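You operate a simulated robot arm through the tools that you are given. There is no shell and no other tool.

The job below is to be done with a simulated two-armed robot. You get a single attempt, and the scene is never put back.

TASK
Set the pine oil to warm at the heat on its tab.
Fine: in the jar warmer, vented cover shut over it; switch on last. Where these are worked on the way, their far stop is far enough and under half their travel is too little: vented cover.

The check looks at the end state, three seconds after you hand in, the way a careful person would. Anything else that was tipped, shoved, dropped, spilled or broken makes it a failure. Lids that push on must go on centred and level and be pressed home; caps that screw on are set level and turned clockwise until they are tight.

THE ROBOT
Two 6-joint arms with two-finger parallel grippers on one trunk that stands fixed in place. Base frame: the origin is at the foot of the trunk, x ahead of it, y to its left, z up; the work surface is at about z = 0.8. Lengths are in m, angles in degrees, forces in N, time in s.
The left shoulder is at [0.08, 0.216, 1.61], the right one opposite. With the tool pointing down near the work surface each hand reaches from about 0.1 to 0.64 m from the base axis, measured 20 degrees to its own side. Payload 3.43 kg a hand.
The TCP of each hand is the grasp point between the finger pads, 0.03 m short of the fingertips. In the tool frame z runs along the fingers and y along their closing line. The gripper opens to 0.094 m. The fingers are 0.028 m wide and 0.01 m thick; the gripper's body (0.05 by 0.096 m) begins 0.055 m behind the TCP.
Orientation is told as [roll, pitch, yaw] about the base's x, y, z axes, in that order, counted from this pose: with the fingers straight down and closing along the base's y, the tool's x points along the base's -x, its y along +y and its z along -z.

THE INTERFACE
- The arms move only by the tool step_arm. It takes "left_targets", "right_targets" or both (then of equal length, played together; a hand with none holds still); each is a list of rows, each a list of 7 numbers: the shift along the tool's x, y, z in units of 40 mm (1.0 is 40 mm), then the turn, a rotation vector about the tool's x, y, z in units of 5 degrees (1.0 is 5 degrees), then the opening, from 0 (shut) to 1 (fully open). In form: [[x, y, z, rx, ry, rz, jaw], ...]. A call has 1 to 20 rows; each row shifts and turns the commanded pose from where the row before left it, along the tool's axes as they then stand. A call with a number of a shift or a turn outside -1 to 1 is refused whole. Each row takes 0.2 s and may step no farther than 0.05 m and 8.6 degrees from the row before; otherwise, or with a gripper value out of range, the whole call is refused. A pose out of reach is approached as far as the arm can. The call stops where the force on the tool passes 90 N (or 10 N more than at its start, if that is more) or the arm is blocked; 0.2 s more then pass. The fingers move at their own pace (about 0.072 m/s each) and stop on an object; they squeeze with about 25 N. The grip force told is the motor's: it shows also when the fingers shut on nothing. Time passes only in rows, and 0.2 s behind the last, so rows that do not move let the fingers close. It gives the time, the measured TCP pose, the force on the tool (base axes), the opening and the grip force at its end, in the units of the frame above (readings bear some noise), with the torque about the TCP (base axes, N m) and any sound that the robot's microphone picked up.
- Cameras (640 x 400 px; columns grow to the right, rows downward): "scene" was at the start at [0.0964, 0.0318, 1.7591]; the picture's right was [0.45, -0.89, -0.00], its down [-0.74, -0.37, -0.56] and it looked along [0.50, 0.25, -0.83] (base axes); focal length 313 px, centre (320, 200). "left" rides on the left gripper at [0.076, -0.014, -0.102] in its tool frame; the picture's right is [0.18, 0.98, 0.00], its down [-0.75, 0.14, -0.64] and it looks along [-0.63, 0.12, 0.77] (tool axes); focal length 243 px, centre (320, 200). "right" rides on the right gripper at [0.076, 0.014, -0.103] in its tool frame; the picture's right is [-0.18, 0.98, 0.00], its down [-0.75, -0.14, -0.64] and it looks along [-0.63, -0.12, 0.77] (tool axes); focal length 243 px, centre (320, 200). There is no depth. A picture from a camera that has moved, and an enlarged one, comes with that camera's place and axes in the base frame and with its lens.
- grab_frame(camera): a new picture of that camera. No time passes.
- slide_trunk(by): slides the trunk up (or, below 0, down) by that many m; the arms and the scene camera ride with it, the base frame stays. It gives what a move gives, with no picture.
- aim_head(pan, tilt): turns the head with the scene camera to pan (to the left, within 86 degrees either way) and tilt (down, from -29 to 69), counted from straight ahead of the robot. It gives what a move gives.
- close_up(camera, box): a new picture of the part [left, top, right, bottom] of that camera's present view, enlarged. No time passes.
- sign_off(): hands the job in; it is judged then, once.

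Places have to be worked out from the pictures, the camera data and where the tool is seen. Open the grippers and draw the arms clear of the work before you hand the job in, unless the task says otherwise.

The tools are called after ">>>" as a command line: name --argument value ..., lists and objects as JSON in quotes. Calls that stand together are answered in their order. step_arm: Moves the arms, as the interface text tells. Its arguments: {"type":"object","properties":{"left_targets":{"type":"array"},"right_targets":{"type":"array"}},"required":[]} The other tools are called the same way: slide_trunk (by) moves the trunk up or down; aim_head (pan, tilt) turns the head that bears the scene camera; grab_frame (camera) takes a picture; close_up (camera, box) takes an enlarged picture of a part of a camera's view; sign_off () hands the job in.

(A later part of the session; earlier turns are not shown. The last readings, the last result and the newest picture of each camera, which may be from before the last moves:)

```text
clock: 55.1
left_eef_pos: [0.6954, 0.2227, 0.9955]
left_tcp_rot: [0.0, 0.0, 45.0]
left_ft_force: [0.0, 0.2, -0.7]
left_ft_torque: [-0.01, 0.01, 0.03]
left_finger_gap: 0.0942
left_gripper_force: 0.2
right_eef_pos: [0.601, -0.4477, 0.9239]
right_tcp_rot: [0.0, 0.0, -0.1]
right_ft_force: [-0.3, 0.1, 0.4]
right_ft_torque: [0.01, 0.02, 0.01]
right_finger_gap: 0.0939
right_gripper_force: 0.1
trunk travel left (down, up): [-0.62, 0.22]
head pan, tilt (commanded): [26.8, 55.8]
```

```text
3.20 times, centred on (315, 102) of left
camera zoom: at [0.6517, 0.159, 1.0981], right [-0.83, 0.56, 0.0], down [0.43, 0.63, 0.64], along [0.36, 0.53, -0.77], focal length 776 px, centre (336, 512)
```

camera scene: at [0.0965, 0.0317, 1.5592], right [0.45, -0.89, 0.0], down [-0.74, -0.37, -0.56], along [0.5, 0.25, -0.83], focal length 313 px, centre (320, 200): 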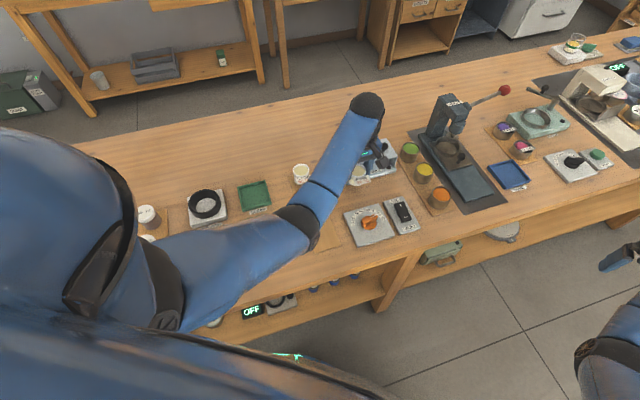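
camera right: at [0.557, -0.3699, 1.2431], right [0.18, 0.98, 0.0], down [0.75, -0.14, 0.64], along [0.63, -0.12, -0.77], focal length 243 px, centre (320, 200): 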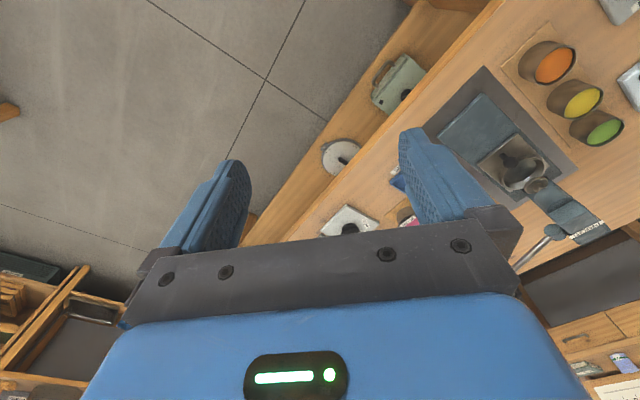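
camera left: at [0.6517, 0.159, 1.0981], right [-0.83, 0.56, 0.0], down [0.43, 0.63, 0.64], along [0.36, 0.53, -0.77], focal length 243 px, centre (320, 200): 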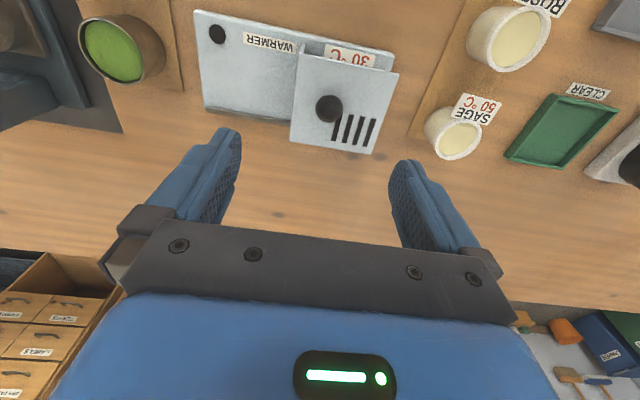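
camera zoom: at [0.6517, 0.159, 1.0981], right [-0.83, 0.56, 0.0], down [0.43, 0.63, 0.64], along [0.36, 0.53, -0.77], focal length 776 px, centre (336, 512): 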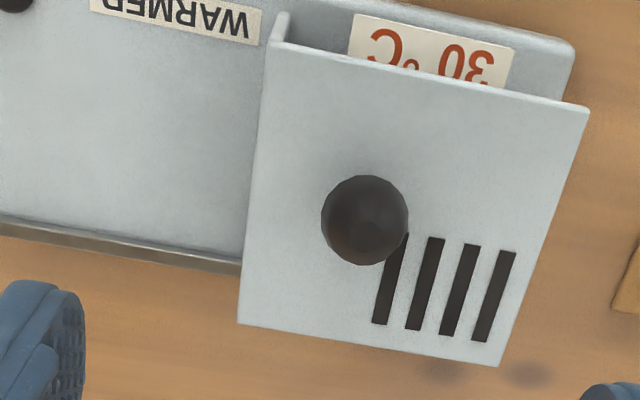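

The knob now measures [0.688, 0.2256], its original shut position. To be sure it is home against its stop, I re-grip and nudge it toward shut.

>>> step_arm --left_targets '[[0.083, 0.186, 0.2, 0, 0, 0, 1], [0, 0, 0.6, 0, 0, 0, 1], [0, 0, 0.6, 0, 0, 0, 1], [0, 0, 0.6, 0, 0, 0, 1], [0, 0, 0.36, 0, 0, 0, 1], [0, 0, 0, 0, 0, 0, 0], [0, 0, 0, 0, 0, 0, 0], [0, 0, 0, 0, 0, 0, 0], [0, 0, 0, 0, 0, 0, 0]]'

>>> grab_frame --camera "left"

```text
clock: 57.1
left_eef_pos: [0.6885, 0.2256, 0.9025]
left_tcp_rot: [0.1, 0.0, 45.0]
left_ft_force: [3.5, -3.4, -0.9]
left_ft_torque: [-0.02, -0.14, -0.04]
left_finger_gap: 0.0231
left_gripper_force: 45.0
right_eef_pos: [0.6012, -0.4483, 0.9225]
right_tcp_rot: [0.0, 0.0, 0.0]
right_ft_force: [0.4, -0.8, 0.5]
right_ft_torque: [0.04, -0.01, -0.01]
right_finger_gap: 0.0939
right_gripper_force: 0.2
trunk travel left (down, up): [-0.62, 0.22]
head pan, tilt (commanded): [26.8, 55.8]
```

```text
taken
camera left: at [0.6448, 0.1622, 1.0037], right [-0.82, 0.57, 0.0], down [0.43, 0.63, 0.64], along [0.36, 0.53, -0.77], focal length 243 px, centre (320, 200)
```

left: 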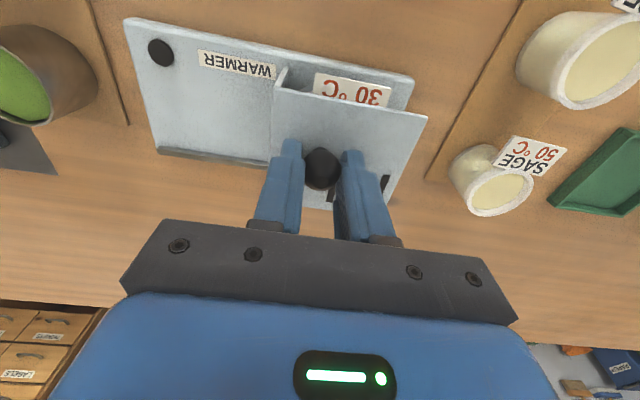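

Gripped at the original position. A small nudge toward shut, 4 mm commanded.

>>> step_arm --left_targets '[[0, 0.06, 0, 0, 0, 0, 0], [0, 0.05, 0, 0, 0, 0, 0], [0, 0, 0, 0, 0, 0, 0]]'

```text
clock: 57.9
left_eef_pos: [0.6881, 0.2268, 0.9019]
left_tcp_rot: [-0.1, -0.1, 44.8]
left_ft_force: [25.0, -16.4, 4.9]
left_ft_torque: [-0.88, 0.11, -0.05]
left_finger_gap: 0.0234
left_gripper_force: 44.7
right_eef_pos: [0.6032, -0.4511, 0.9203]
right_tcp_rot: [0.1, 0.2, 0.0]
right_ft_force: [-0.3, -0.9, 0.3]
right_ft_torque: [0.0, -0.02, 0.02]
right_finger_gap: 0.094
right_gripper_force: 0.0
trunk travel left (down, up): [-0.62, 0.22]
head pan, tilt (commanded): [26.8, 55.8]
```

The stop resisted with about 29 N, so the cover is fully shut. I ease off, release, and raise the trunk 0.12 m to lift clear and get into range of the dial.

>>> step_arm --left_targets '[[0, -0.1, 0, 0, 0, 0, 0], [0, 0, 0, 0, 0, 0, 1], [0, 0, 0, 0, 0, 0, 1], [0, 0, 0, 0, 0, 0, 1], [0, 0, -0.3, 0, 0, 0, 1], [0, 0, -0.6, 0, 0, 0, 1]]'

>>> slide_trunk --by 0.12

>>> grab_frame --camera "left"

```text
clock: 59.3
left_eef_pos: [0.688, 0.2253, 0.9377]
left_tcp_rot: [0.0, 0.0, 45.0]
left_ft_force: [0.5, 1.2, -0.2]
left_ft_torque: [-0.01, -0.03, -0.02]
left_finger_gap: 0.0937
left_gripper_force: 0.0
right_eef_pos: [0.6015, -0.4478, 0.9227]
right_tcp_rot: [0.0, 0.0, 0.0]
right_ft_force: [-0.1, 0.4, 0.4]
right_ft_torque: [0.01, 0.0, -0.02]
right_finger_gap: 0.0941
right_gripper_force: 0.0
trunk travel left (down, up): [-0.62, 0.22]
head pan, tilt (commanded): [26.8, 55.8]
```

```text
clock: 60.8
left_eef_pos: [0.6872, 0.2254, 1.0565]
left_tcp_rot: [0.0, 0.0, 45.0]
left_ft_force: [0.0, 0.9, 0.2]
left_ft_torque: [-0.02, 0.02, -0.01]
left_finger_gap: 0.0937
left_gripper_force: 0.1
right_eef_pos: [0.6007, -0.448, 1.0425]
right_tcp_rot: [0.0, -0.2, 0.0]
right_ft_force: [0.0, -0.6, 0.7]
right_ft_torque: [0.0, 0.0, 0.0]
right_finger_gap: 0.0939
right_gripper_force: 0.1
trunk travel left (down, up): [-0.74, 0.1]
head pan, tilt (commanded): [26.8, 55.8]
```

```text
taken
camera left: at [0.6443, 0.1623, 1.1594], right [-0.83, 0.56, 0.0], down [0.43, 0.63, 0.64], along [0.36, 0.53, -0.77], focal length 243 px, centre (320, 200)
```

left: 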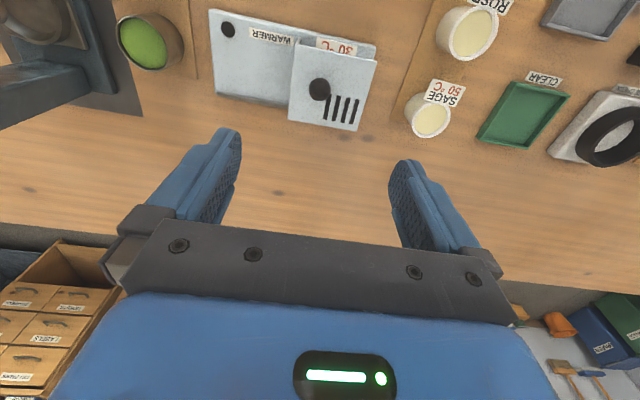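

Now I move the left hand over the dial at [0.538, 0.1055] and begin turning it so the fingers will straddle the handle bar.

>>> step_arm --left_targets '[[0.679, 0.073, 0.344, 0, 0, 0, 1], [0.679, 0.073, 0.344, 0, 0, 0, 1], [0.679, 0.073, 0.344, 0, 0, 0, 1], [0.679, 0.073, 0.344, 0, 0, 0, 1], [0.679, 0.073, 0.344, 0, 0, 0, 1], [0.679, 0.073, 0.344, 0, 0, 0, 1], [0.679, 0.073, 0.344, 0, 0, 0, 1]]'

>>> step_arm --left_targets '[[0, 0, 0, 0, 0, 1, 1], [0, 0, 0, 0, 0, 1, 1], [0, 0, 0, 0, 0, 1, 1], [0, 0, 0, 0, 0, 1, 1], [0, 0, 0, 0, 0, 1, 1], [0, 0, 0, 0, 0, 1, 1], [0, 0, 0, 0, 0, 1, 1], [0, 0, 0, 0, 0, 1, 1], [0, 0, 0, 0, 0, 1, 1], [0, 0, 0, 0, 0, 1, 1], [0, 0, 0, 0, 0, 1, 1], [0, 0, 0, 0, 0, 1, 1], [0, 0, 0, 0, 0, 1, 1], [0, 0, 0, 0, 0, 1, 1], [0, 0, 0, 0, 0, 1, 1]]'

>>> grab_frame --camera "left"

>>> grab_frame --camera "scene"

```text
clock: 62.4
left_eef_pos: [0.5379, 0.1047, 0.9615]
left_tcp_rot: [0.0, 0.0, 45.0]
left_ft_force: [0.6, 0.1, 0.6]
left_ft_torque: [0.02, -0.01, 0.02]
left_finger_gap: 0.0939
left_gripper_force: 0.1
right_eef_pos: [0.599, -0.4483, 1.0423]
right_tcp_rot: [0.0, 0.1, 0.0]
right_ft_force: [-0.9, -0.2, 0.5]
right_ft_torque: [0.01, -0.01, -0.02]
right_finger_gap: 0.0942
right_gripper_force: 0.1
trunk travel left (down, up): [-0.74, 0.1]
head pan, tilt (commanded): [26.8, 55.8]
```

```text
clock: 65.6
left_eef_pos: [0.5376, 0.1044, 0.9612]
left_tcp_rot: [0.0, -0.1, -30.0]
left_ft_force: [0.3, 0.2, 0.1]
left_ft_torque: [-0.01, -0.02, 0.01]
left_finger_gap: 0.0939
left_gripper_force: 0.2
right_eef_pos: [0.6012, -0.4488, 1.042]
right_tcp_rot: [0.0, 0.0, 0.0]
right_ft_force: [-0.2, 0.0, 0.3]
right_ft_torque: [-0.02, 0.0, -0.02]
right_finger_gap: 0.0941
right_gripper_force: 0.0
trunk travel left (down, up): [-0.74, 0.1]
head pan, tilt (commanded): [26.8, 55.8]
```

```text
taken
camera left: at [0.466, 0.1316, 1.0628], right [0.33, 0.94, 0.0], down [0.72, -0.26, 0.64], along [0.6, -0.21, -0.77], focal length 243 px, centre (320, 200)
```

left: 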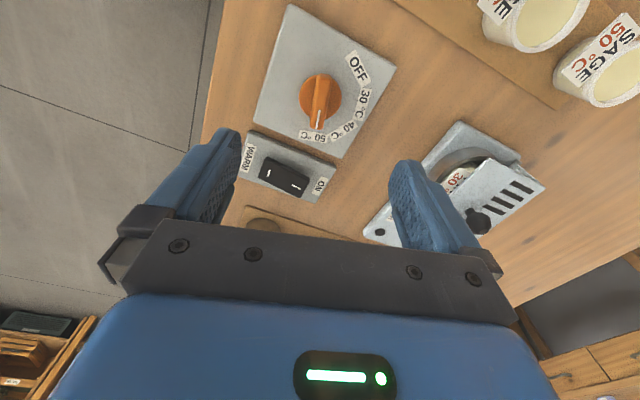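

```text
taken
camera scene: at [0.0965, 0.0316, 1.6591], right [0.45, -0.89, 0.0], down [-0.74, -0.37, -0.56], along [0.5, 0.25, -0.83], focal length 313 px, centre (320, 200)
```

scene: 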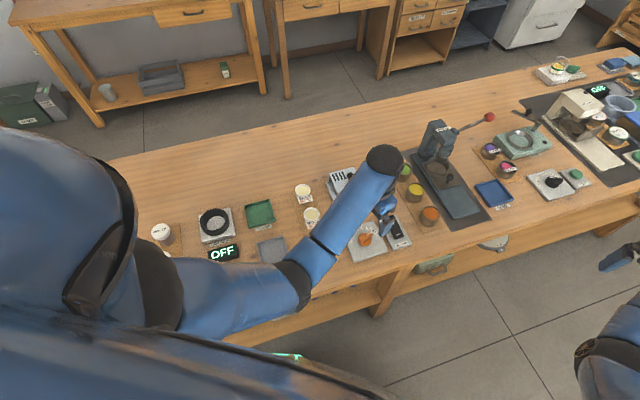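

The fingers now align across the handle bar. I enlarge the dial to fix its centre and pointer angle precisely.

>>> close_up --camera "left" --box '[250, 30, 400, 160]'

>>> close_up --camera "left" --box '[220, 120, 350, 210]'

```text
3.08 times, centred on (325, 95) of left
camera zoom: at [0.466, 0.1316, 1.0628], right [0.33, 0.94, 0.0], down [0.72, -0.26, 0.64], along [0.6, -0.21, -0.77], focal length 746 px, centre (305, 523)
```

zoom: 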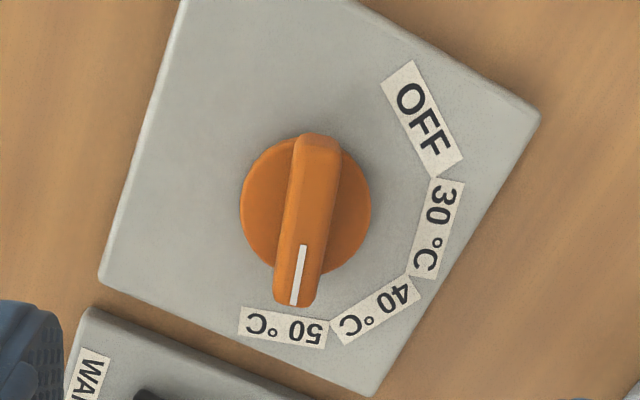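

```text
4.44 times, centred on (285, 165) of left
camera zoom: at [0.466, 0.1316, 1.0628], right [0.33, 0.94, 0.0], down [0.72, -0.26, 0.64], along [0.6, -0.21, -0.77], focal length 1078 px, centre (476, 356)
```

zoom: 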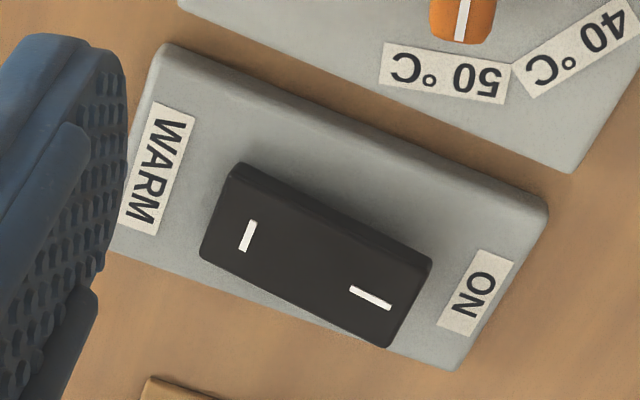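

Bar centre is about [0.537, 0.106], pointing −30° at 50 °C; the 30 °C label is about 90° counter-clockwise. I descend with a half-open gripper so the fingertips come down beside the bar, just above the disc.

>>> step_arm --left_targets '[[0.03, 0.03, 0.5, 0, 0, 0, 0.5], [0, 0, 0.7, 0, 0, 0, 0.5], [0, 0, 0.7, 0, 0, 0, 0.5], [0, 0, 0.5, 0, 0, 0, 0.5], [0, 0, 0.15, 0, 0, 0, 0.5], [0, 0, 0, 0, 0, 0, 0.5]]'

>>> grab_frame --camera "left"

```text
clock: 67.0
left_eef_pos: [0.537, 0.11, 0.8587]
left_tcp_rot: [0.1, 0.1, -30.1]
left_ft_force: [0.3, 0.3, 0.0]
left_ft_torque: [-0.01, 0.0, 0.02]
left_finger_gap: 0.0468
left_gripper_force: 0.0
right_eef_pos: [0.6004, -0.4465, 1.0433]
right_tcp_rot: [0.0, 0.0, 0.0]
right_ft_force: [0.7, 0.1, -0.1]
right_ft_torque: [0.01, 0.03, -0.05]
right_finger_gap: 0.0936
right_gripper_force: 0.1
trunk travel left (down, up): [-0.74, 0.1]
head pan, tilt (commanded): [26.8, 55.8]
```

```text
taken
camera left: at [0.4647, 0.1348, 0.9603], right [0.33, 0.94, 0.0], down [0.72, -0.25, 0.64], along [0.61, -0.21, -0.77], focal length 243 px, centre (320, 200)
```

left: 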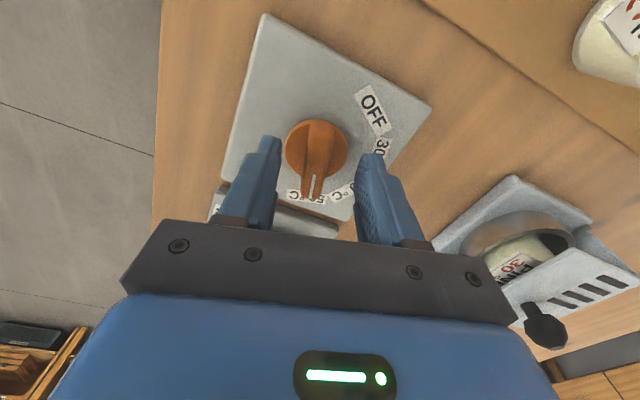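

The bar sits about 2.5 mm to one side between the fingers. I centre, lower 3 mm more and close on it.

>>> step_arm --left_targets '[[0, -0.06, 0.07, 0, 0, 0, 0.5], [0, 0, 0, 0, 0, 0, 0.3], [0, 0, 0, 0, 0, 0, 0], [0, 0, 0, 0, 0, 0, 0], [0, 0, 0, 0, 0, 0, 0]]'

>>> grab_frame --camera "left"

```text
clock: 68.2
left_eef_pos: [0.5366, 0.1058, 0.8562]
left_tcp_rot: [0.0, 0.1, -30.0]
left_ft_force: [0.1, 0.0, 0.4]
left_ft_torque: [0.01, 0.02, 0.01]
left_finger_gap: 0.014
left_gripper_force: 45.2
right_eef_pos: [0.6014, -0.4477, 1.0424]
right_tcp_rot: [-0.1, 0.0, 0.0]
right_ft_force: [-0.3, 0.9, 0.8]
right_ft_torque: [-0.01, 0.01, 0.05]
right_finger_gap: 0.0939
right_gripper_force: 0.0
trunk travel left (down, up): [-0.74, 0.1]
head pan, tilt (commanded): [26.8, 55.8]
```

```text
taken
camera left: at [0.4641, 0.1325, 0.9577], right [0.33, 0.94, 0.0], down [0.72, -0.25, 0.64], along [0.61, -0.21, -0.77], focal length 243 px, centre (320, 200)
```

left: 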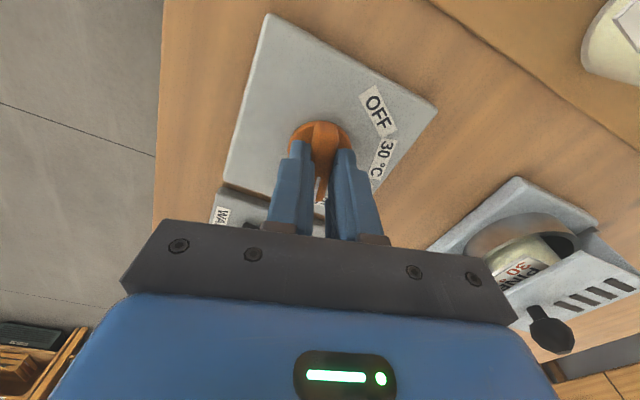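

The bar is gripped (14 mm) with almost no side load, so it's centred. I turn counter-clockwise, 25° first, watching torque and clicks.

>>> step_arm --left_targets '[[0, 0, 0, 0, 0, -0.5, 0], [0, 0, 0, 0, 0, -1, 0], [0, 0, 0, 0, 0, -1, 0], [0, 0, 0, 0, 0, -1, 0], [0, 0, 0, 0, 0, -1, 0], [0, 0, 0, 0, 0, -0.5, 0]]'

>>> grab_frame --camera "left"

```text
clock: 69.6
left_eef_pos: [0.5364, 0.1058, 0.8551]
left_tcp_rot: [0.0, 0.1, -5.0]
left_ft_force: [-1.1, 3.8, -1.5]
left_ft_torque: [0.1, -0.5, 0.0]
left_finger_gap: 0.0137
left_gripper_force: 44.6
right_eef_pos: [0.6016, -0.448, 1.044]
right_tcp_rot: [0.0, 0.0, 0.0]
right_ft_force: [-0.3, 1.0, 0.2]
right_ft_torque: [0.02, -0.03, -0.03]
right_finger_gap: 0.094
right_gripper_force: 0.0
trunk travel left (down, up): [-0.74, 0.1]
head pan, tilt (commanded): [26.8, 55.8]
```

```text
taken
camera left: at [0.46, 0.0987, 0.9577], right [-0.1, 1.0, 0.0], down [0.76, 0.08, 0.64], along [0.64, 0.06, -0.77], focal length 243 px, centre (320, 200)
```

left: 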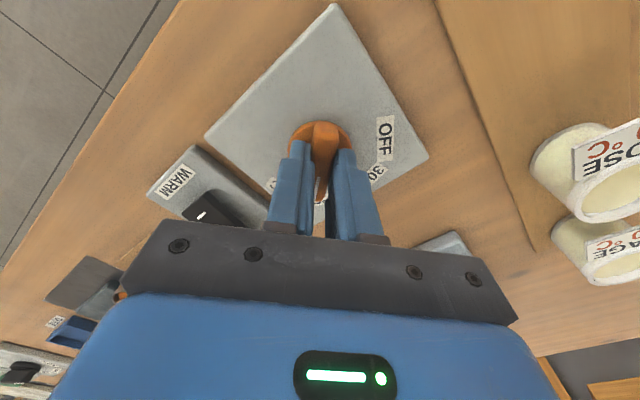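

The dial turns with the hand at very low torque. I continue 65° more to bring the pointer to 60°, at the 30 °C label.

>>> step_arm --left_targets '[[0, 0, 0, 0, 0, -1, 0], [0, 0, 0, 0, 0, -1, 0], [0, 0, 0, 0, 0, -1, 0], [0, 0, 0, 0, 0, -1, 0], [0, 0, 0, 0, 0, -1, 0], [0, 0, 0, 0, 0, -1, 0], [0, 0, 0, 0, 0, -1, 0], [0, 0, 0, 0, 0, -1, 0], [0, 0, 0, 0, 0, -1, 0], [0, 0, 0, 0, 0, -1, 0], [0, 0, 0, 0, 0, -1, 0], [0, 0, 0, 0, 0, -1, 0], [0, 0, 0, 0, 0, -1, 0], [0, 0, 0, 0, 0, 0, 0]]'

>>> grab_frame --camera "left"

>>> close_up --camera "scene" --box '[320, 190, 420, 280]'

```text
clock: 72.6
left_eef_pos: [0.5364, 0.1055, 0.8562]
left_tcp_rot: [0.0, 0.1, 60.2]
left_ft_force: [-2.5, 1.5, -9.3]
left_ft_torque: [-1.14, 0.67, 0.02]
left_finger_gap: 0.0141
left_gripper_force: 45.1
right_eef_pos: [0.6006, -0.4477, 1.0429]
right_tcp_rot: [0.0, 0.1, 0.0]
right_ft_force: [0.0, 0.2, 0.3]
right_ft_torque: [-0.01, -0.01, 0.0]
right_finger_gap: 0.0939
right_gripper_force: 0.1
trunk travel left (down, up): [-0.74, 0.1]
head pan, tilt (commanded): [26.8, 55.8]
```

```text
taken
camera left: at [0.512, 0.0327, 0.9578], right [-0.94, 0.33, 0.0], down [0.25, 0.72, 0.64], along [0.21, 0.6, -0.77], focal length 243 px, centre (320, 200)
```

left: 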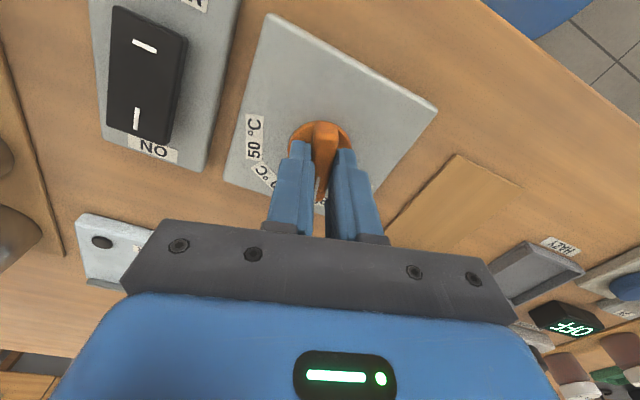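

```text
4.44 times, centred on (370, 235) of scene
camera zoom: at [0.0977, 0.0326, 1.659], right [0.45, -0.89, 0.0], down [-0.74, -0.37, -0.56], along [0.5, 0.25, -0.83], focal length 1391 px, centre (98, 44)
```

zoom: 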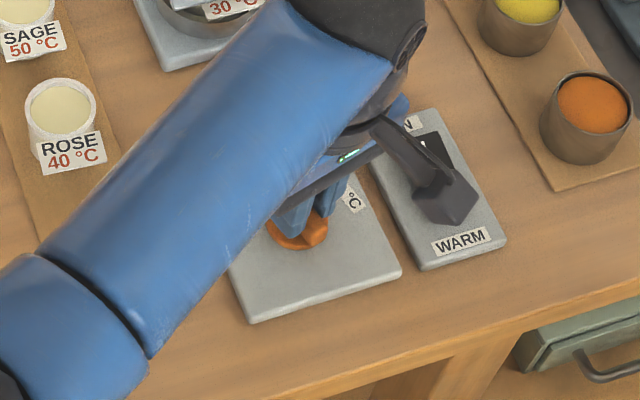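

The hand has turned 90° to yaw 60. I open the fingers and rise to check where the pointer stands.

>>> step_arm --left_targets '[[0, 0, 0, 0, 0, 0, 0.25], [0, 0, 0, 0, 0, 0, 0.45], [0, 0, 0, 0, 0, 0, 0.45], [0, 0, -0.4, 0, 0, 0, 0.45], [0, 0, -0.7, 0, 0, 0, 0.45], [0, 0, -0.7, 0, 0, 0, 0.45], [0, 0, -0.6, 0, 0, 0, 0.45]]'

>>> grab_frame --camera "left"

>>> close_up --camera "left" --box '[240, 20, 400, 160]'

```text
clock: 74.2
left_eef_pos: [0.5374, 0.106, 0.9528]
left_tcp_rot: [0.0, -0.1, 60.0]
left_ft_force: [0.1, -0.1, 0.3]
left_ft_torque: [-0.01, -0.05, -0.06]
left_finger_gap: 0.0423
left_gripper_force: 0.1
right_eef_pos: [0.6004, -0.4473, 1.0433]
right_tcp_rot: [0.0, 0.0, 0.0]
right_ft_force: [0.3, -0.7, -0.1]
right_ft_torque: [-0.02, -0.01, 0.0]
right_finger_gap: 0.0941
right_gripper_force: 0.1
trunk travel left (down, up): [-0.74, 0.1]
head pan, tilt (commanded): [26.8, 55.8]
```

```text
taken
camera left: at [0.5116, 0.0333, 1.055], right [-0.94, 0.33, 0.0], down [0.25, 0.72, 0.64], along [0.21, 0.61, -0.77], focal length 243 px, centre (320, 200)
```

left: 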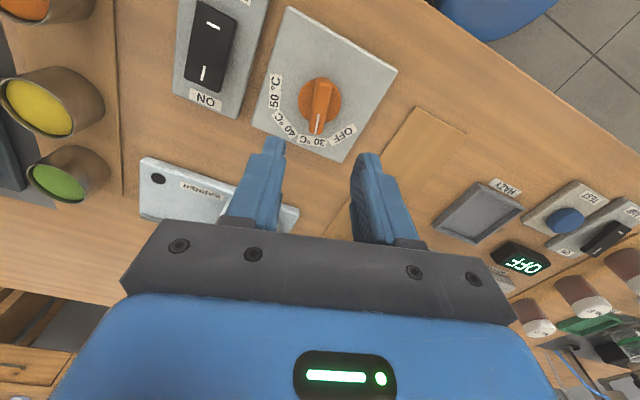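

```text
2.86 times, centred on (320, 90) of left
camera zoom: at [0.5116, 0.0333, 1.055], right [-0.94, 0.33, 0.0], down [0.25, 0.72, 0.64], along [0.21, 0.61, -0.77], focal length 693 px, centre (320, 514)
```

zoom: 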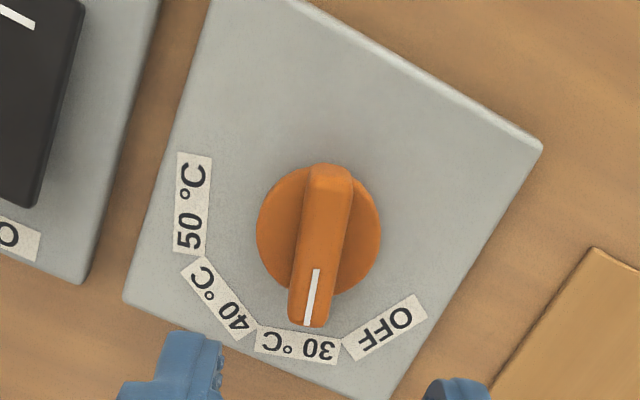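

The pointer reads 60.6° against the 30 °C label at about 60–61°, matching how it stood at 50 before. Now I enlarge the switch to plan the final press.

>>> close_up --camera "left" --box '[160, 0, 290, 125]'

>>> close_up --camera "scene" --box '[370, 190, 430, 260]'

```text
3.20 times, centred on (225, 62) of left
camera zoom: at [0.5116, 0.0333, 1.055], right [-0.94, 0.33, 0.0], down [0.25, 0.72, 0.64], along [0.21, 0.61, -0.77], focal length 776 px, centre (624, 640)
```

zoom: 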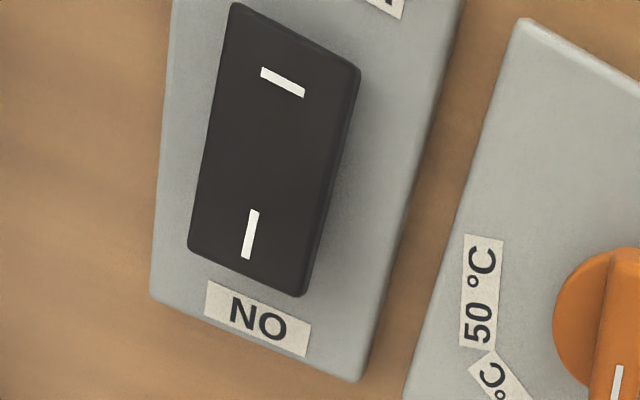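

```text
5.71 times, centred on (400, 225) of scene
camera zoom: at [0.0963, 0.0313, 1.6591], right [0.45, -0.89, 0.0], down [-0.74, -0.37, -0.56], along [0.5, 0.25, -0.83], focal length 1789 px, centre (-137, 57)
```

zoom: 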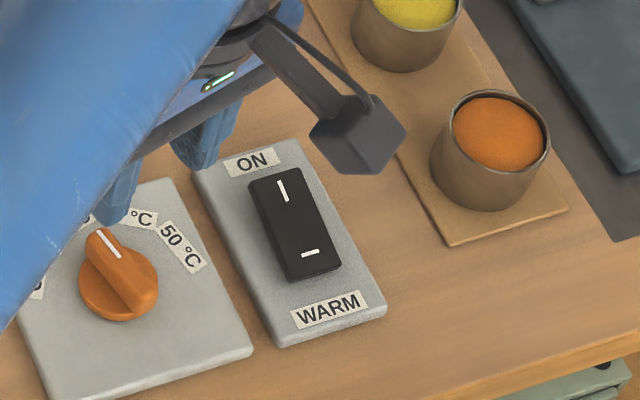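

The "I"/ON end of the rocker stands at z ≈ 0.835 and the other end at 0.827, so it's off, pivot about [0.606, 0.035]. I turn to yaw 45, close the fingers and move above the ON end at [0.619, 0.048], then lower the trunk a little for reach.

>>> step_arm --left_targets '[[0, 0, -0.2, 0, 0, 1, 0], [0, 0, 0, 0, 0, 1, 0], [0, 0, 0, 0, 0, 1, 0], [-0.103, -0.618, -0.4, 0, 0, 0, 0], [-0.103, -0.618, -0.4, 0, 0, 0, 0], [-0.103, -0.618, -0.4, 0, 0, 0, 0], [-0.103, -0.618, -0.3, 0, 0, 0, 0], [0, 0, 0, 0, 0, 0, 0]]'

>>> slide_trunk --by -0.08

>>> grab_frame --camera "left"

>>> grab_frame --camera "scene"

```text
clock: 76.0
left_eef_pos: [0.6194, 0.0457, 1.0189]
left_tcp_rot: [0.0, -0.1, 44.9]
left_ft_force: [-0.2, 0.2, -0.2]
left_ft_torque: [0.02, 0.0, -0.01]
left_finger_gap: 0.0002
left_gripper_force: 25.2
right_eef_pos: [0.6004, -0.4486, 1.0428]
right_tcp_rot: [0.0, 0.1, 0.0]
right_ft_force: [-0.4, -0.5, 0.3]
right_ft_torque: [-0.04, 0.02, -0.01]
right_finger_gap: 0.0938
right_gripper_force: 0.1
trunk travel left (down, up): [-0.74, 0.1]
head pan, tilt (commanded): [26.8, 55.8]
```

```text
clock: 77.1
left_eef_pos: [0.62, 0.045, 0.938]
left_tcp_rot: [0.0, 0.0, 45.0]
left_ft_force: [0.1, -0.9, -0.3]
left_ft_torque: [0.0, -0.05, 0.05]
left_finger_gap: 0.0
left_gripper_force: 25.1
right_eef_pos: [0.6002, -0.448, 0.9618]
right_tcp_rot: [0.1, 0.0, 0.0]
right_ft_force: [0.1, -0.3, 0.3]
right_ft_torque: [-0.02, -0.05, -0.01]
right_finger_gap: 0.0937
right_gripper_force: 0.0
trunk travel left (down, up): [-0.66, 0.18]
head pan, tilt (commanded): [26.8, 55.8]
```

```text
taken
camera left: at [0.5767, -0.0177, 1.0408], right [-0.83, 0.56, 0.0], down [0.43, 0.63, 0.64], along [0.36, 0.53, -0.77], focal length 243 px, centre (320, 200)
```

left: 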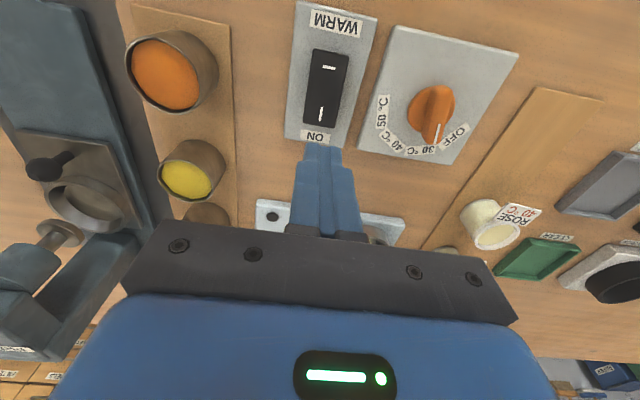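

```text
taken
camera scene: at [0.0965, 0.0315, 1.5792], right [0.45, -0.89, 0.0], down [-0.74, -0.37, -0.56], along [0.5, 0.25, -0.83], focal length 313 px, centre (320, 200)
```

scene: 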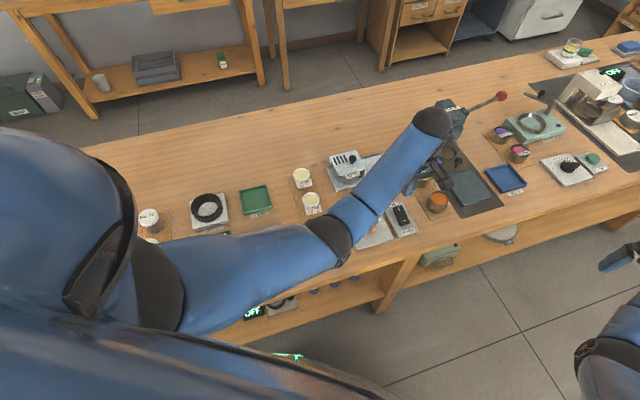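

The fingers are lined up over the ON end. I lower to just above the rocker, then press in small steps.

>>> step_arm --left_targets '[[-0.03, 0, 0.5, 0, 0, 0, 0], [0, 0.03, 0.5, 0, 0, 0, 0], [0, 0, 0.4, 0, 0, 0, 0], [0, 0, 0.15, 0, 0, 0, 0], [0, 0, 0, 0, 0, 0, 0]]'

>>> grab_frame --camera "left"

>>> close_up --camera "scene" --box '[360, 150, 460, 250]'

```text
clock: 78.3
left_eef_pos: [0.6192, 0.0475, 0.8775]
left_tcp_rot: [-0.1, 0.0, 45.0]
left_ft_force: [0.1, 0.7, 0.0]
left_ft_torque: [0.02, -0.02, -0.02]
left_finger_gap: 0.0
left_gripper_force: 25.2
right_eef_pos: [0.6005, -0.4483, 0.9621]
right_tcp_rot: [0.1, 0.0, 0.0]
right_ft_force: [0.2, -0.8, 0.9]
right_ft_torque: [-0.01, -0.02, -0.03]
right_finger_gap: 0.0939
right_gripper_force: 0.0
trunk travel left (down, up): [-0.66, 0.18]
head pan, tilt (commanded): [26.8, 55.8]
```

```text
taken
camera left: at [0.5761, -0.0156, 0.9792], right [-0.83, 0.56, 0.0], down [0.43, 0.63, 0.64], along [0.36, 0.53, -0.77], focal length 243 px, centre (320, 200)
```

left: 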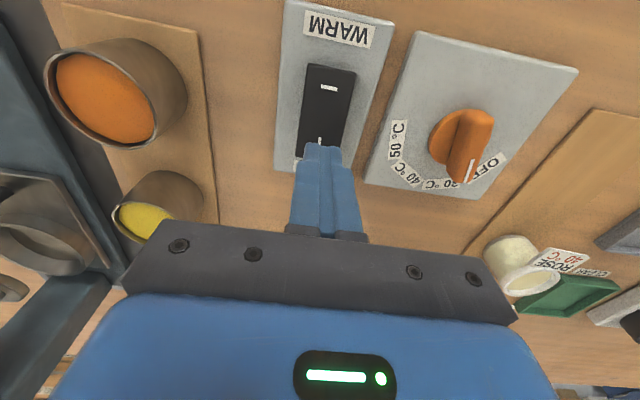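

```text
4.00 times, centred on (410, 200) of scene
camera zoom: at [0.0965, 0.0316, 1.5791], right [0.45, -0.89, 0.0], down [-0.74, -0.37, -0.56], along [0.5, 0.25, -0.83], focal length 1252 px, centre (-40, 200)
```

zoom: 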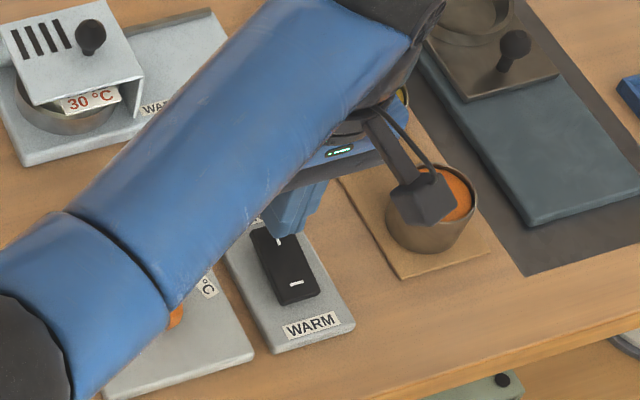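

The fingertips are just over the ON end. Pressing in 2–4 mm steps.

>>> step_arm --left_targets '[[0, 0, 0.1, 0, 0, 0, 0], [0, 0, 0.1, 0, 0, 0, 0], [0, 0, 0.05, 0, 0, 0, 0], [0, 0, 0.05, 0, 0, 0, 0]]'

```text
clock: 79.3
left_eef_pos: [0.6203, 0.0467, 0.8646]
left_tcp_rot: [0.0, 0.0, 45.0]
left_ft_force: [0.0, 0.6, -0.4]
left_ft_torque: [0.0, 0.01, 0.02]
left_finger_gap: 0.0
left_gripper_force: 25.1
right_eef_pos: [0.599, -0.4491, 0.9619]
right_tcp_rot: [0.0, -0.1, 0.0]
right_ft_force: [0.0, -0.4, -0.3]
right_ft_torque: [-0.01, 0.0, 0.0]
right_finger_gap: 0.0937
right_gripper_force: 0.1
trunk travel left (down, up): [-0.66, 0.18]
head pan, tilt (commanded): [26.8, 55.8]
```

No contact yet at fingertip z ≈ 0.835; continuing down.

>>> step_arm --left_targets '[[0, 0, 0.05, 0, 0, 0, 0], [0, 0, 0.05, 0, 0, 0, 0], [0, 0, 0.05, 0, 0, 0, 0]]'

>>> grab_frame --camera "left"

```text
clock: 80.1
left_eef_pos: [0.6194, 0.0468, 0.8584]
left_tcp_rot: [-0.1, 0.0, 45.1]
left_ft_force: [-0.5, 0.0, -0.5]
left_ft_torque: [-0.03, -0.01, 0.01]
left_finger_gap: 0.0002
left_gripper_force: 25.0
right_eef_pos: [0.6021, -0.4488, 0.9626]
right_tcp_rot: [0.0, -0.1, 0.1]
right_ft_force: [-0.3, 0.5, -0.1]
right_ft_torque: [-0.01, -0.03, 0.0]
right_finger_gap: 0.0939
right_gripper_force: 0.0
trunk travel left (down, up): [-0.66, 0.18]
head pan, tilt (commanded): [26.8, 55.8]
```

```text
taken
camera left: at [0.5763, -0.0163, 0.9608], right [-0.83, 0.56, 0.0], down [0.43, 0.63, 0.64], along [0.36, 0.53, -0.77], focal length 243 px, centre (320, 200)
```

left: 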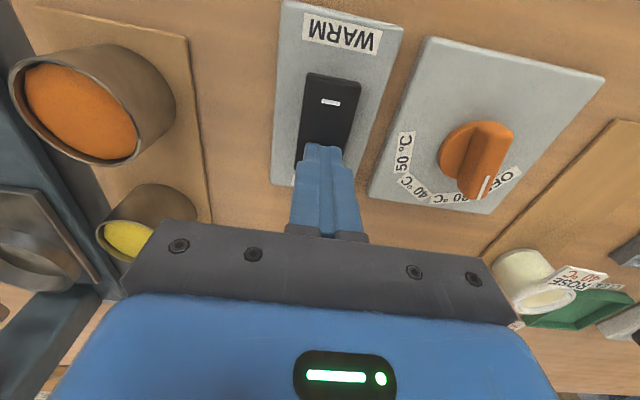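

Still no contact at fingertip z ≈ 0.828, so the rocker is a bit lower than I estimated. Continuing in 2 mm steps.

>>> step_arm --left_targets '[[0, 0, 0.05, 0, 0, 0, 0], [0, 0, 0.05, 0, 0, 0, 0]]'

```text
clock: 80.7
left_eef_pos: [0.6203, 0.0476, 0.8581]
left_tcp_rot: [-0.2, -0.2, 45.1]
left_ft_force: [0.3, 3.9, 17.8]
left_ft_torque: [-0.04, 0.17, -0.02]
left_finger_gap: 0.0001
left_gripper_force: 25.0
right_eef_pos: [0.5993, -0.4484, 0.9644]
right_tcp_rot: [0.0, -0.1, 0.0]
right_ft_force: [0.2, 0.6, -0.2]
right_ft_torque: [0.0, 0.0, -0.02]
right_finger_gap: 0.0941
right_gripper_force: 0.0
trunk travel left (down, up): [-0.66, 0.18]
head pan, tilt (commanded): [26.8, 55.8]
```

Contact with 18 N at fingertip z ≈ 0.828. I check the picture to see whether the rocker has tipped.

>>> close_up --camera "left" --box '[260, 0, 420, 200]'

>>> close_up --camera "scene" --box '[380, 190, 440, 240]'

```text
2.00 times, centred on (340, 100) of left
camera zoom: at [0.5762, -0.016, 0.9596], right [-0.83, 0.56, -0.01], down [0.43, 0.63, 0.64], along [0.37, 0.53, -0.77], focal length 485 px, centre (280, 400)
```

zoom: 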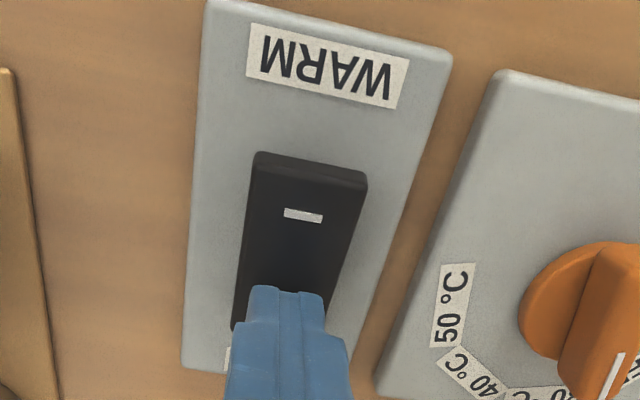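

```text
8.00 times, centred on (410, 215) of scene
camera zoom: at [0.0935, 0.0322, 1.5796], right [0.45, -0.89, 0.0], down [-0.74, -0.37, -0.56], along [0.5, 0.25, -0.83], focal length 2504 px, centre (-400, 80)
```

zoom: 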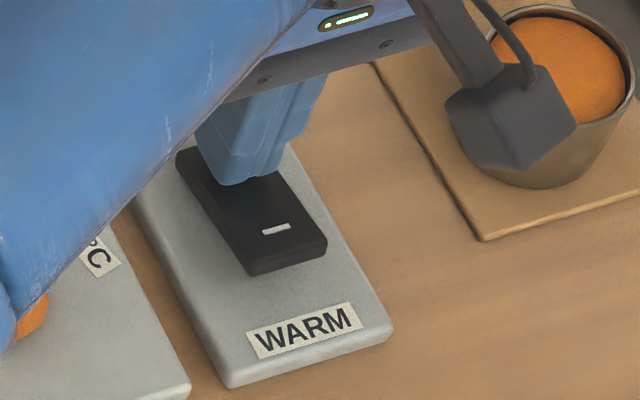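

The rocker hasn't tipped yet; the fingertips rest on its ON half. I press a bit harder in small steps.

>>> step_arm --left_targets '[[0, 0, 0.05, 0, 0, 0, 0], [0, 0, 0.05, 0, 0, 0, 0]]'

>>> close_up --camera "scene" --box '[380, 190, 440, 240]'

```text
clock: 81.3
left_eef_pos: [0.6191, 0.0468, 0.8572]
left_tcp_rot: [-0.6, -0.4, 45.1]
left_ft_force: [4.3, 7.3, 43.4]
left_ft_torque: [-0.11, 0.37, 0.46]
left_finger_gap: 0.0001
left_gripper_force: 24.9
right_eef_pos: [0.5967, -0.4469, 0.9655]
right_tcp_rot: [0.1, -0.1, 0.1]
right_ft_force: [-0.6, 0.4, -0.1]
right_ft_torque: [0.0, -0.01, 0.03]
right_finger_gap: 0.0939
right_gripper_force: 0.0
trunk travel left (down, up): [-0.66, 0.18]
head pan, tilt (commanded): [26.8, 55.8]
```

```text
8.00 times, centred on (410, 215) of scene
camera zoom: at [0.0901, 0.0325, 1.58], right [0.45, -0.89, 0.0], down [-0.74, -0.37, -0.56], along [0.51, 0.25, -0.83], focal length 2504 px, centre (-400, 80)
```

zoom: 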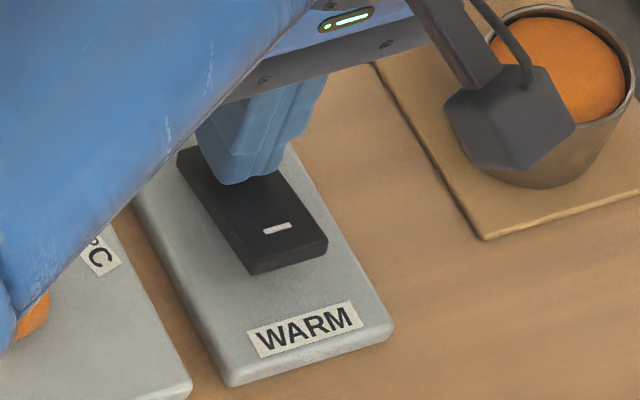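

The stop is now hard at 43 N, and the near "—" mark appears raised (z ≈ 0.838 versus 0.827 before), suggesting the rocker already tipped. I lift off and look.

>>> step_arm --left_targets '[[0, 0, -0.15, 0, 0, 0, 0], [0, 0, -0.5, 0, 0, 0, 0], [0, 0, -0.6, 0, 0, 0, 0], [0, 0, -0.6, 0, 0, 0, 0], [0, 0, 0, 0, 0, 0, 0]]'

>>> grab_frame --camera "left"

>>> close_up --camera "left" --box '[270, 0, 420, 160]'

>>> close_up --camera "scene" --box '[380, 190, 440, 240]'

```text
clock: 82.5
left_eef_pos: [0.6186, 0.0492, 0.9238]
left_tcp_rot: [0.1, 0.1, 44.9]
left_ft_force: [0.7, -0.4, 0.6]
left_ft_torque: [-0.02, -0.01, -0.02]
left_finger_gap: 0.0
left_gripper_force: 25.1
right_eef_pos: [0.6006, -0.4478, 0.962]
right_tcp_rot: [0.0, 0.0, 0.0]
right_ft_force: [0.0, 0.6, 0.1]
right_ft_torque: [-0.01, 0.0, 0.01]
right_finger_gap: 0.0937
right_gripper_force: 0.1
trunk travel left (down, up): [-0.66, 0.18]
head pan, tilt (commanded): [26.8, 55.8]
```

```text
taken
camera left: at [0.5763, -0.0151, 1.0264], right [-0.83, 0.56, 0.0], down [0.43, 0.63, 0.64], along [0.36, 0.53, -0.77], focal length 243 px, centre (320, 200)
```

left: 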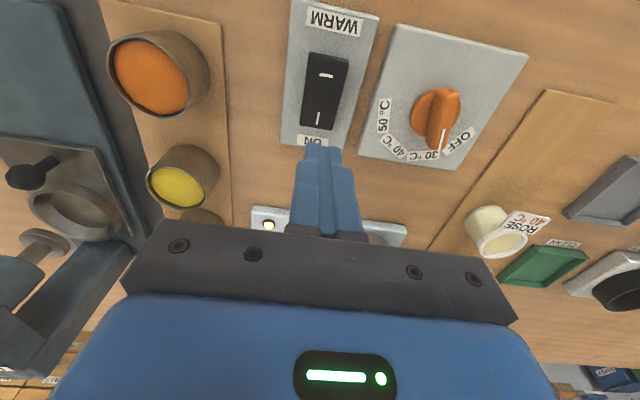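

```text
2.50 times, centred on (345, 80) of left
camera zoom: at [0.5763, -0.0151, 1.0264], right [-0.83, 0.56, 0.0], down [0.43, 0.63, 0.64], along [0.36, 0.53, -0.77], focal length 606 px, centre (258, 500)
```

zoom: 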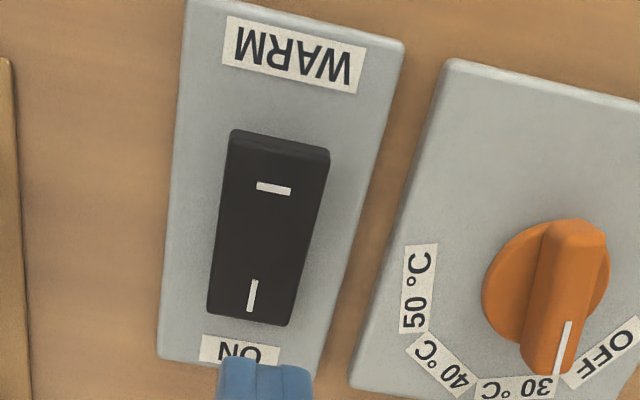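

```text
8.00 times, centred on (410, 215) of scene
camera zoom: at [0.0969, 0.0314, 1.5791], right [0.45, -0.89, 0.0], down [-0.74, -0.37, -0.56], along [0.5, 0.25, -0.83], focal length 2504 px, centre (-400, 80)
```

zoom: 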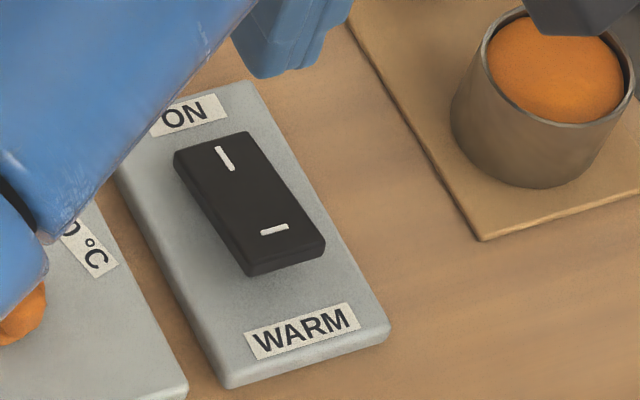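

The rocker is tipped to ON and the warmer's lamp looks lit. I raise the trunk to lift clear, then verify everything from the scene camera.

>>> slide_trunk --by 0.18

>>> grab_frame --camera "scene"

>>> close_up --camera "left" --box '[180, 60, 460, 220]'

```text
clock: 84.5
left_eef_pos: [0.619, 0.0479, 1.1039]
left_tcp_rot: [0.0, -0.1, 45.0]
left_ft_force: [0.5, -0.8, -0.6]
left_ft_torque: [-0.02, 0.0, -0.02]
left_finger_gap: 0.0
left_gripper_force: 25.5
right_eef_pos: [0.601, -0.4488, 1.1433]
right_tcp_rot: [0.0, 0.1, 0.0]
right_ft_force: [-0.4, -0.4, 0.4]
right_ft_torque: [0.03, 0.01, 0.02]
right_finger_gap: 0.0939
right_gripper_force: 0.0
trunk travel left (down, up): [-0.84, 0.0]
head pan, tilt (commanded): [26.8, 55.8]
```

```text
taken
camera scene: at [0.0966, 0.0315, 1.7591], right [0.45, -0.89, 0.0], down [-0.74, -0.37, -0.56], along [0.5, 0.25, -0.83], focal length 313 px, centre (320, 200)
```

scene: 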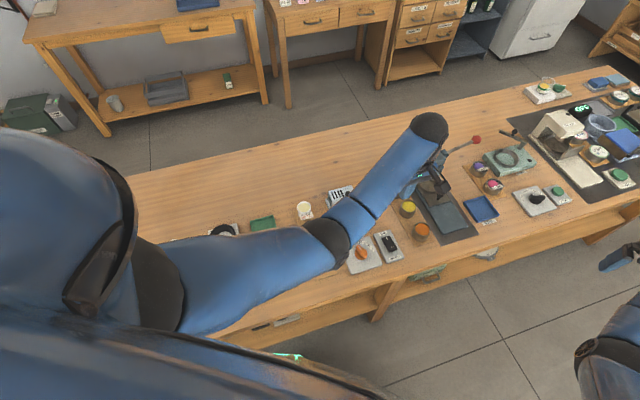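

```text
2.29 times, centred on (320, 140) of left
camera zoom: at [0.5762, -0.0151, 1.2065], right [-0.83, 0.56, 0.0], down [0.43, 0.63, 0.64], along [0.36, 0.53, -0.77], focal length 555 px, centre (320, 337)
```

zoom: 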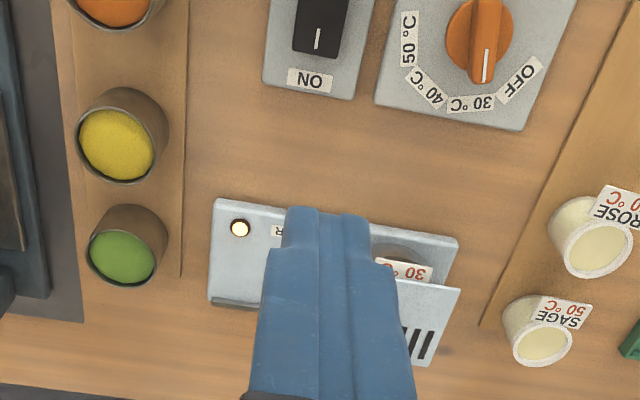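

The lamp on the warmer is lit, the dial is at 30 °C, the jar's tab shows beneath the shut cover. I open the left gripper and draw the arm back to the side, high above the table.

>>> step_arm --left_targets '[[-0.324, 0.796, 0.08, 0, 0, 0, 0], [-0.324, 0.796, 0.08, 0, 0, 0, 0.5], [-0.324, 0.796, 0.08, 0, 0, 0, 1], [-0.324, 0.796, 0.08, 0, 0, 0, 1], [-0.324, 0.796, 0.08, 0, 0, 0, 1], [-0.324, 0.796, 0.08, 0, 0, 0, 1], [-0.324, 0.796, 0.08, 0, 0, 0, 1], [-0.324, 0.796, 0.08, 0, 0, 0, 1], [-0.324, 0.796, 0.08, 0, 0, 0, 1], [-0.324, 0.796, 0.08, 0, 0, 0, 1], [-0.324, 0.796, 0.08, 0, 0, 0, 1], [-0.324, 0.796, 0.08, 0, 0, 0, 1]]'

>>> grab_frame --camera "scene"

>>> close_up --camera "scene" --box '[280, 160, 440, 280]'

>>> grab_frame --camera "left"

```text
clock: 87.1
left_eef_pos: [0.4619, 0.4285, 1.0574]
left_tcp_rot: [0.1, 0.0, 45.0]
left_ft_force: [0.2, 0.0, 0.1]
left_ft_torque: [0.02, -0.04, 0.03]
left_finger_gap: 0.094
left_gripper_force: 0.1
left hand out of reach, approached as far as the arm can: row 5, 6
right_eef_pos: [0.6, -0.4473, 1.1442]
right_tcp_rot: [0.0, 0.0, 0.0]
right_ft_force: [-0.6, 1.1, 0.3]
right_ft_torque: [-0.01, 0.0, 0.0]
right_finger_gap: 0.0939
right_gripper_force: 0.0
trunk travel left (down, up): [-0.84, 0.0]
head pan, tilt (commanded): [26.8, 55.8]
```

```text
taken
camera scene: at [0.0959, 0.033, 1.7591], right [0.45, -0.89, 0.0], down [-0.74, -0.37, -0.56], along [0.5, 0.25, -0.83], focal length 313 px, centre (320, 200)
```

scene: 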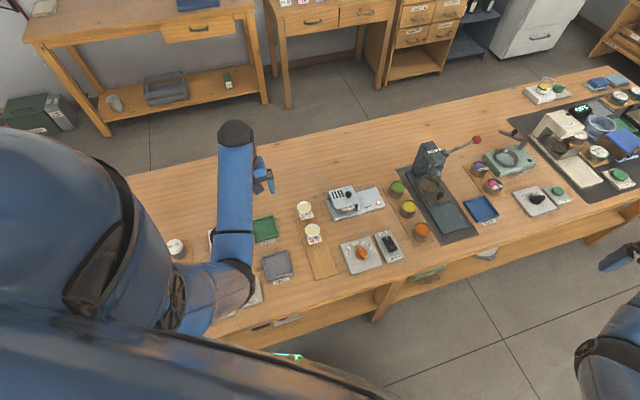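

```text
3.33 times, centred on (360, 220) of scene
camera zoom: at [0.0959, 0.033, 1.7591], right [0.45, -0.89, 0.0], down [-0.74, -0.37, -0.56], along [0.5, 0.25, -0.83], focal length 1043 px, centre (187, 133)
```

zoom: 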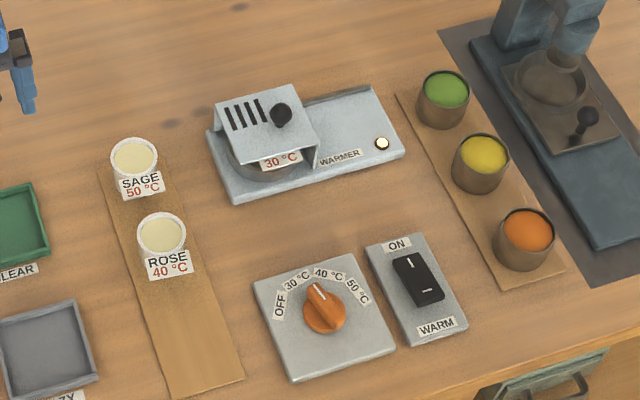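

```text
taken
camera left: at [0.4195, 0.3652, 1.1597], right [-0.82, 0.57, 0.0], down [0.43, 0.63, 0.64], along [0.36, 0.53, -0.77], focal length 243 px, centre (320, 200)
```

left: 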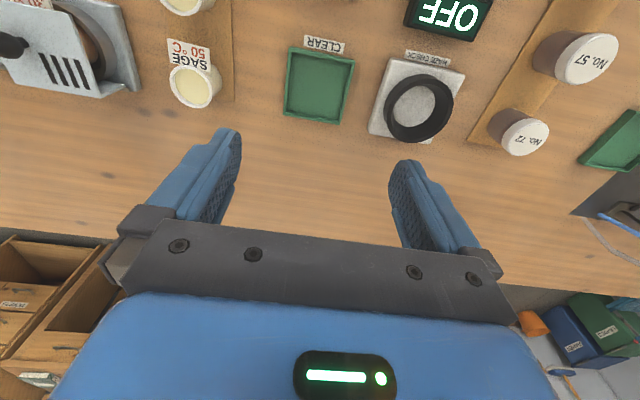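

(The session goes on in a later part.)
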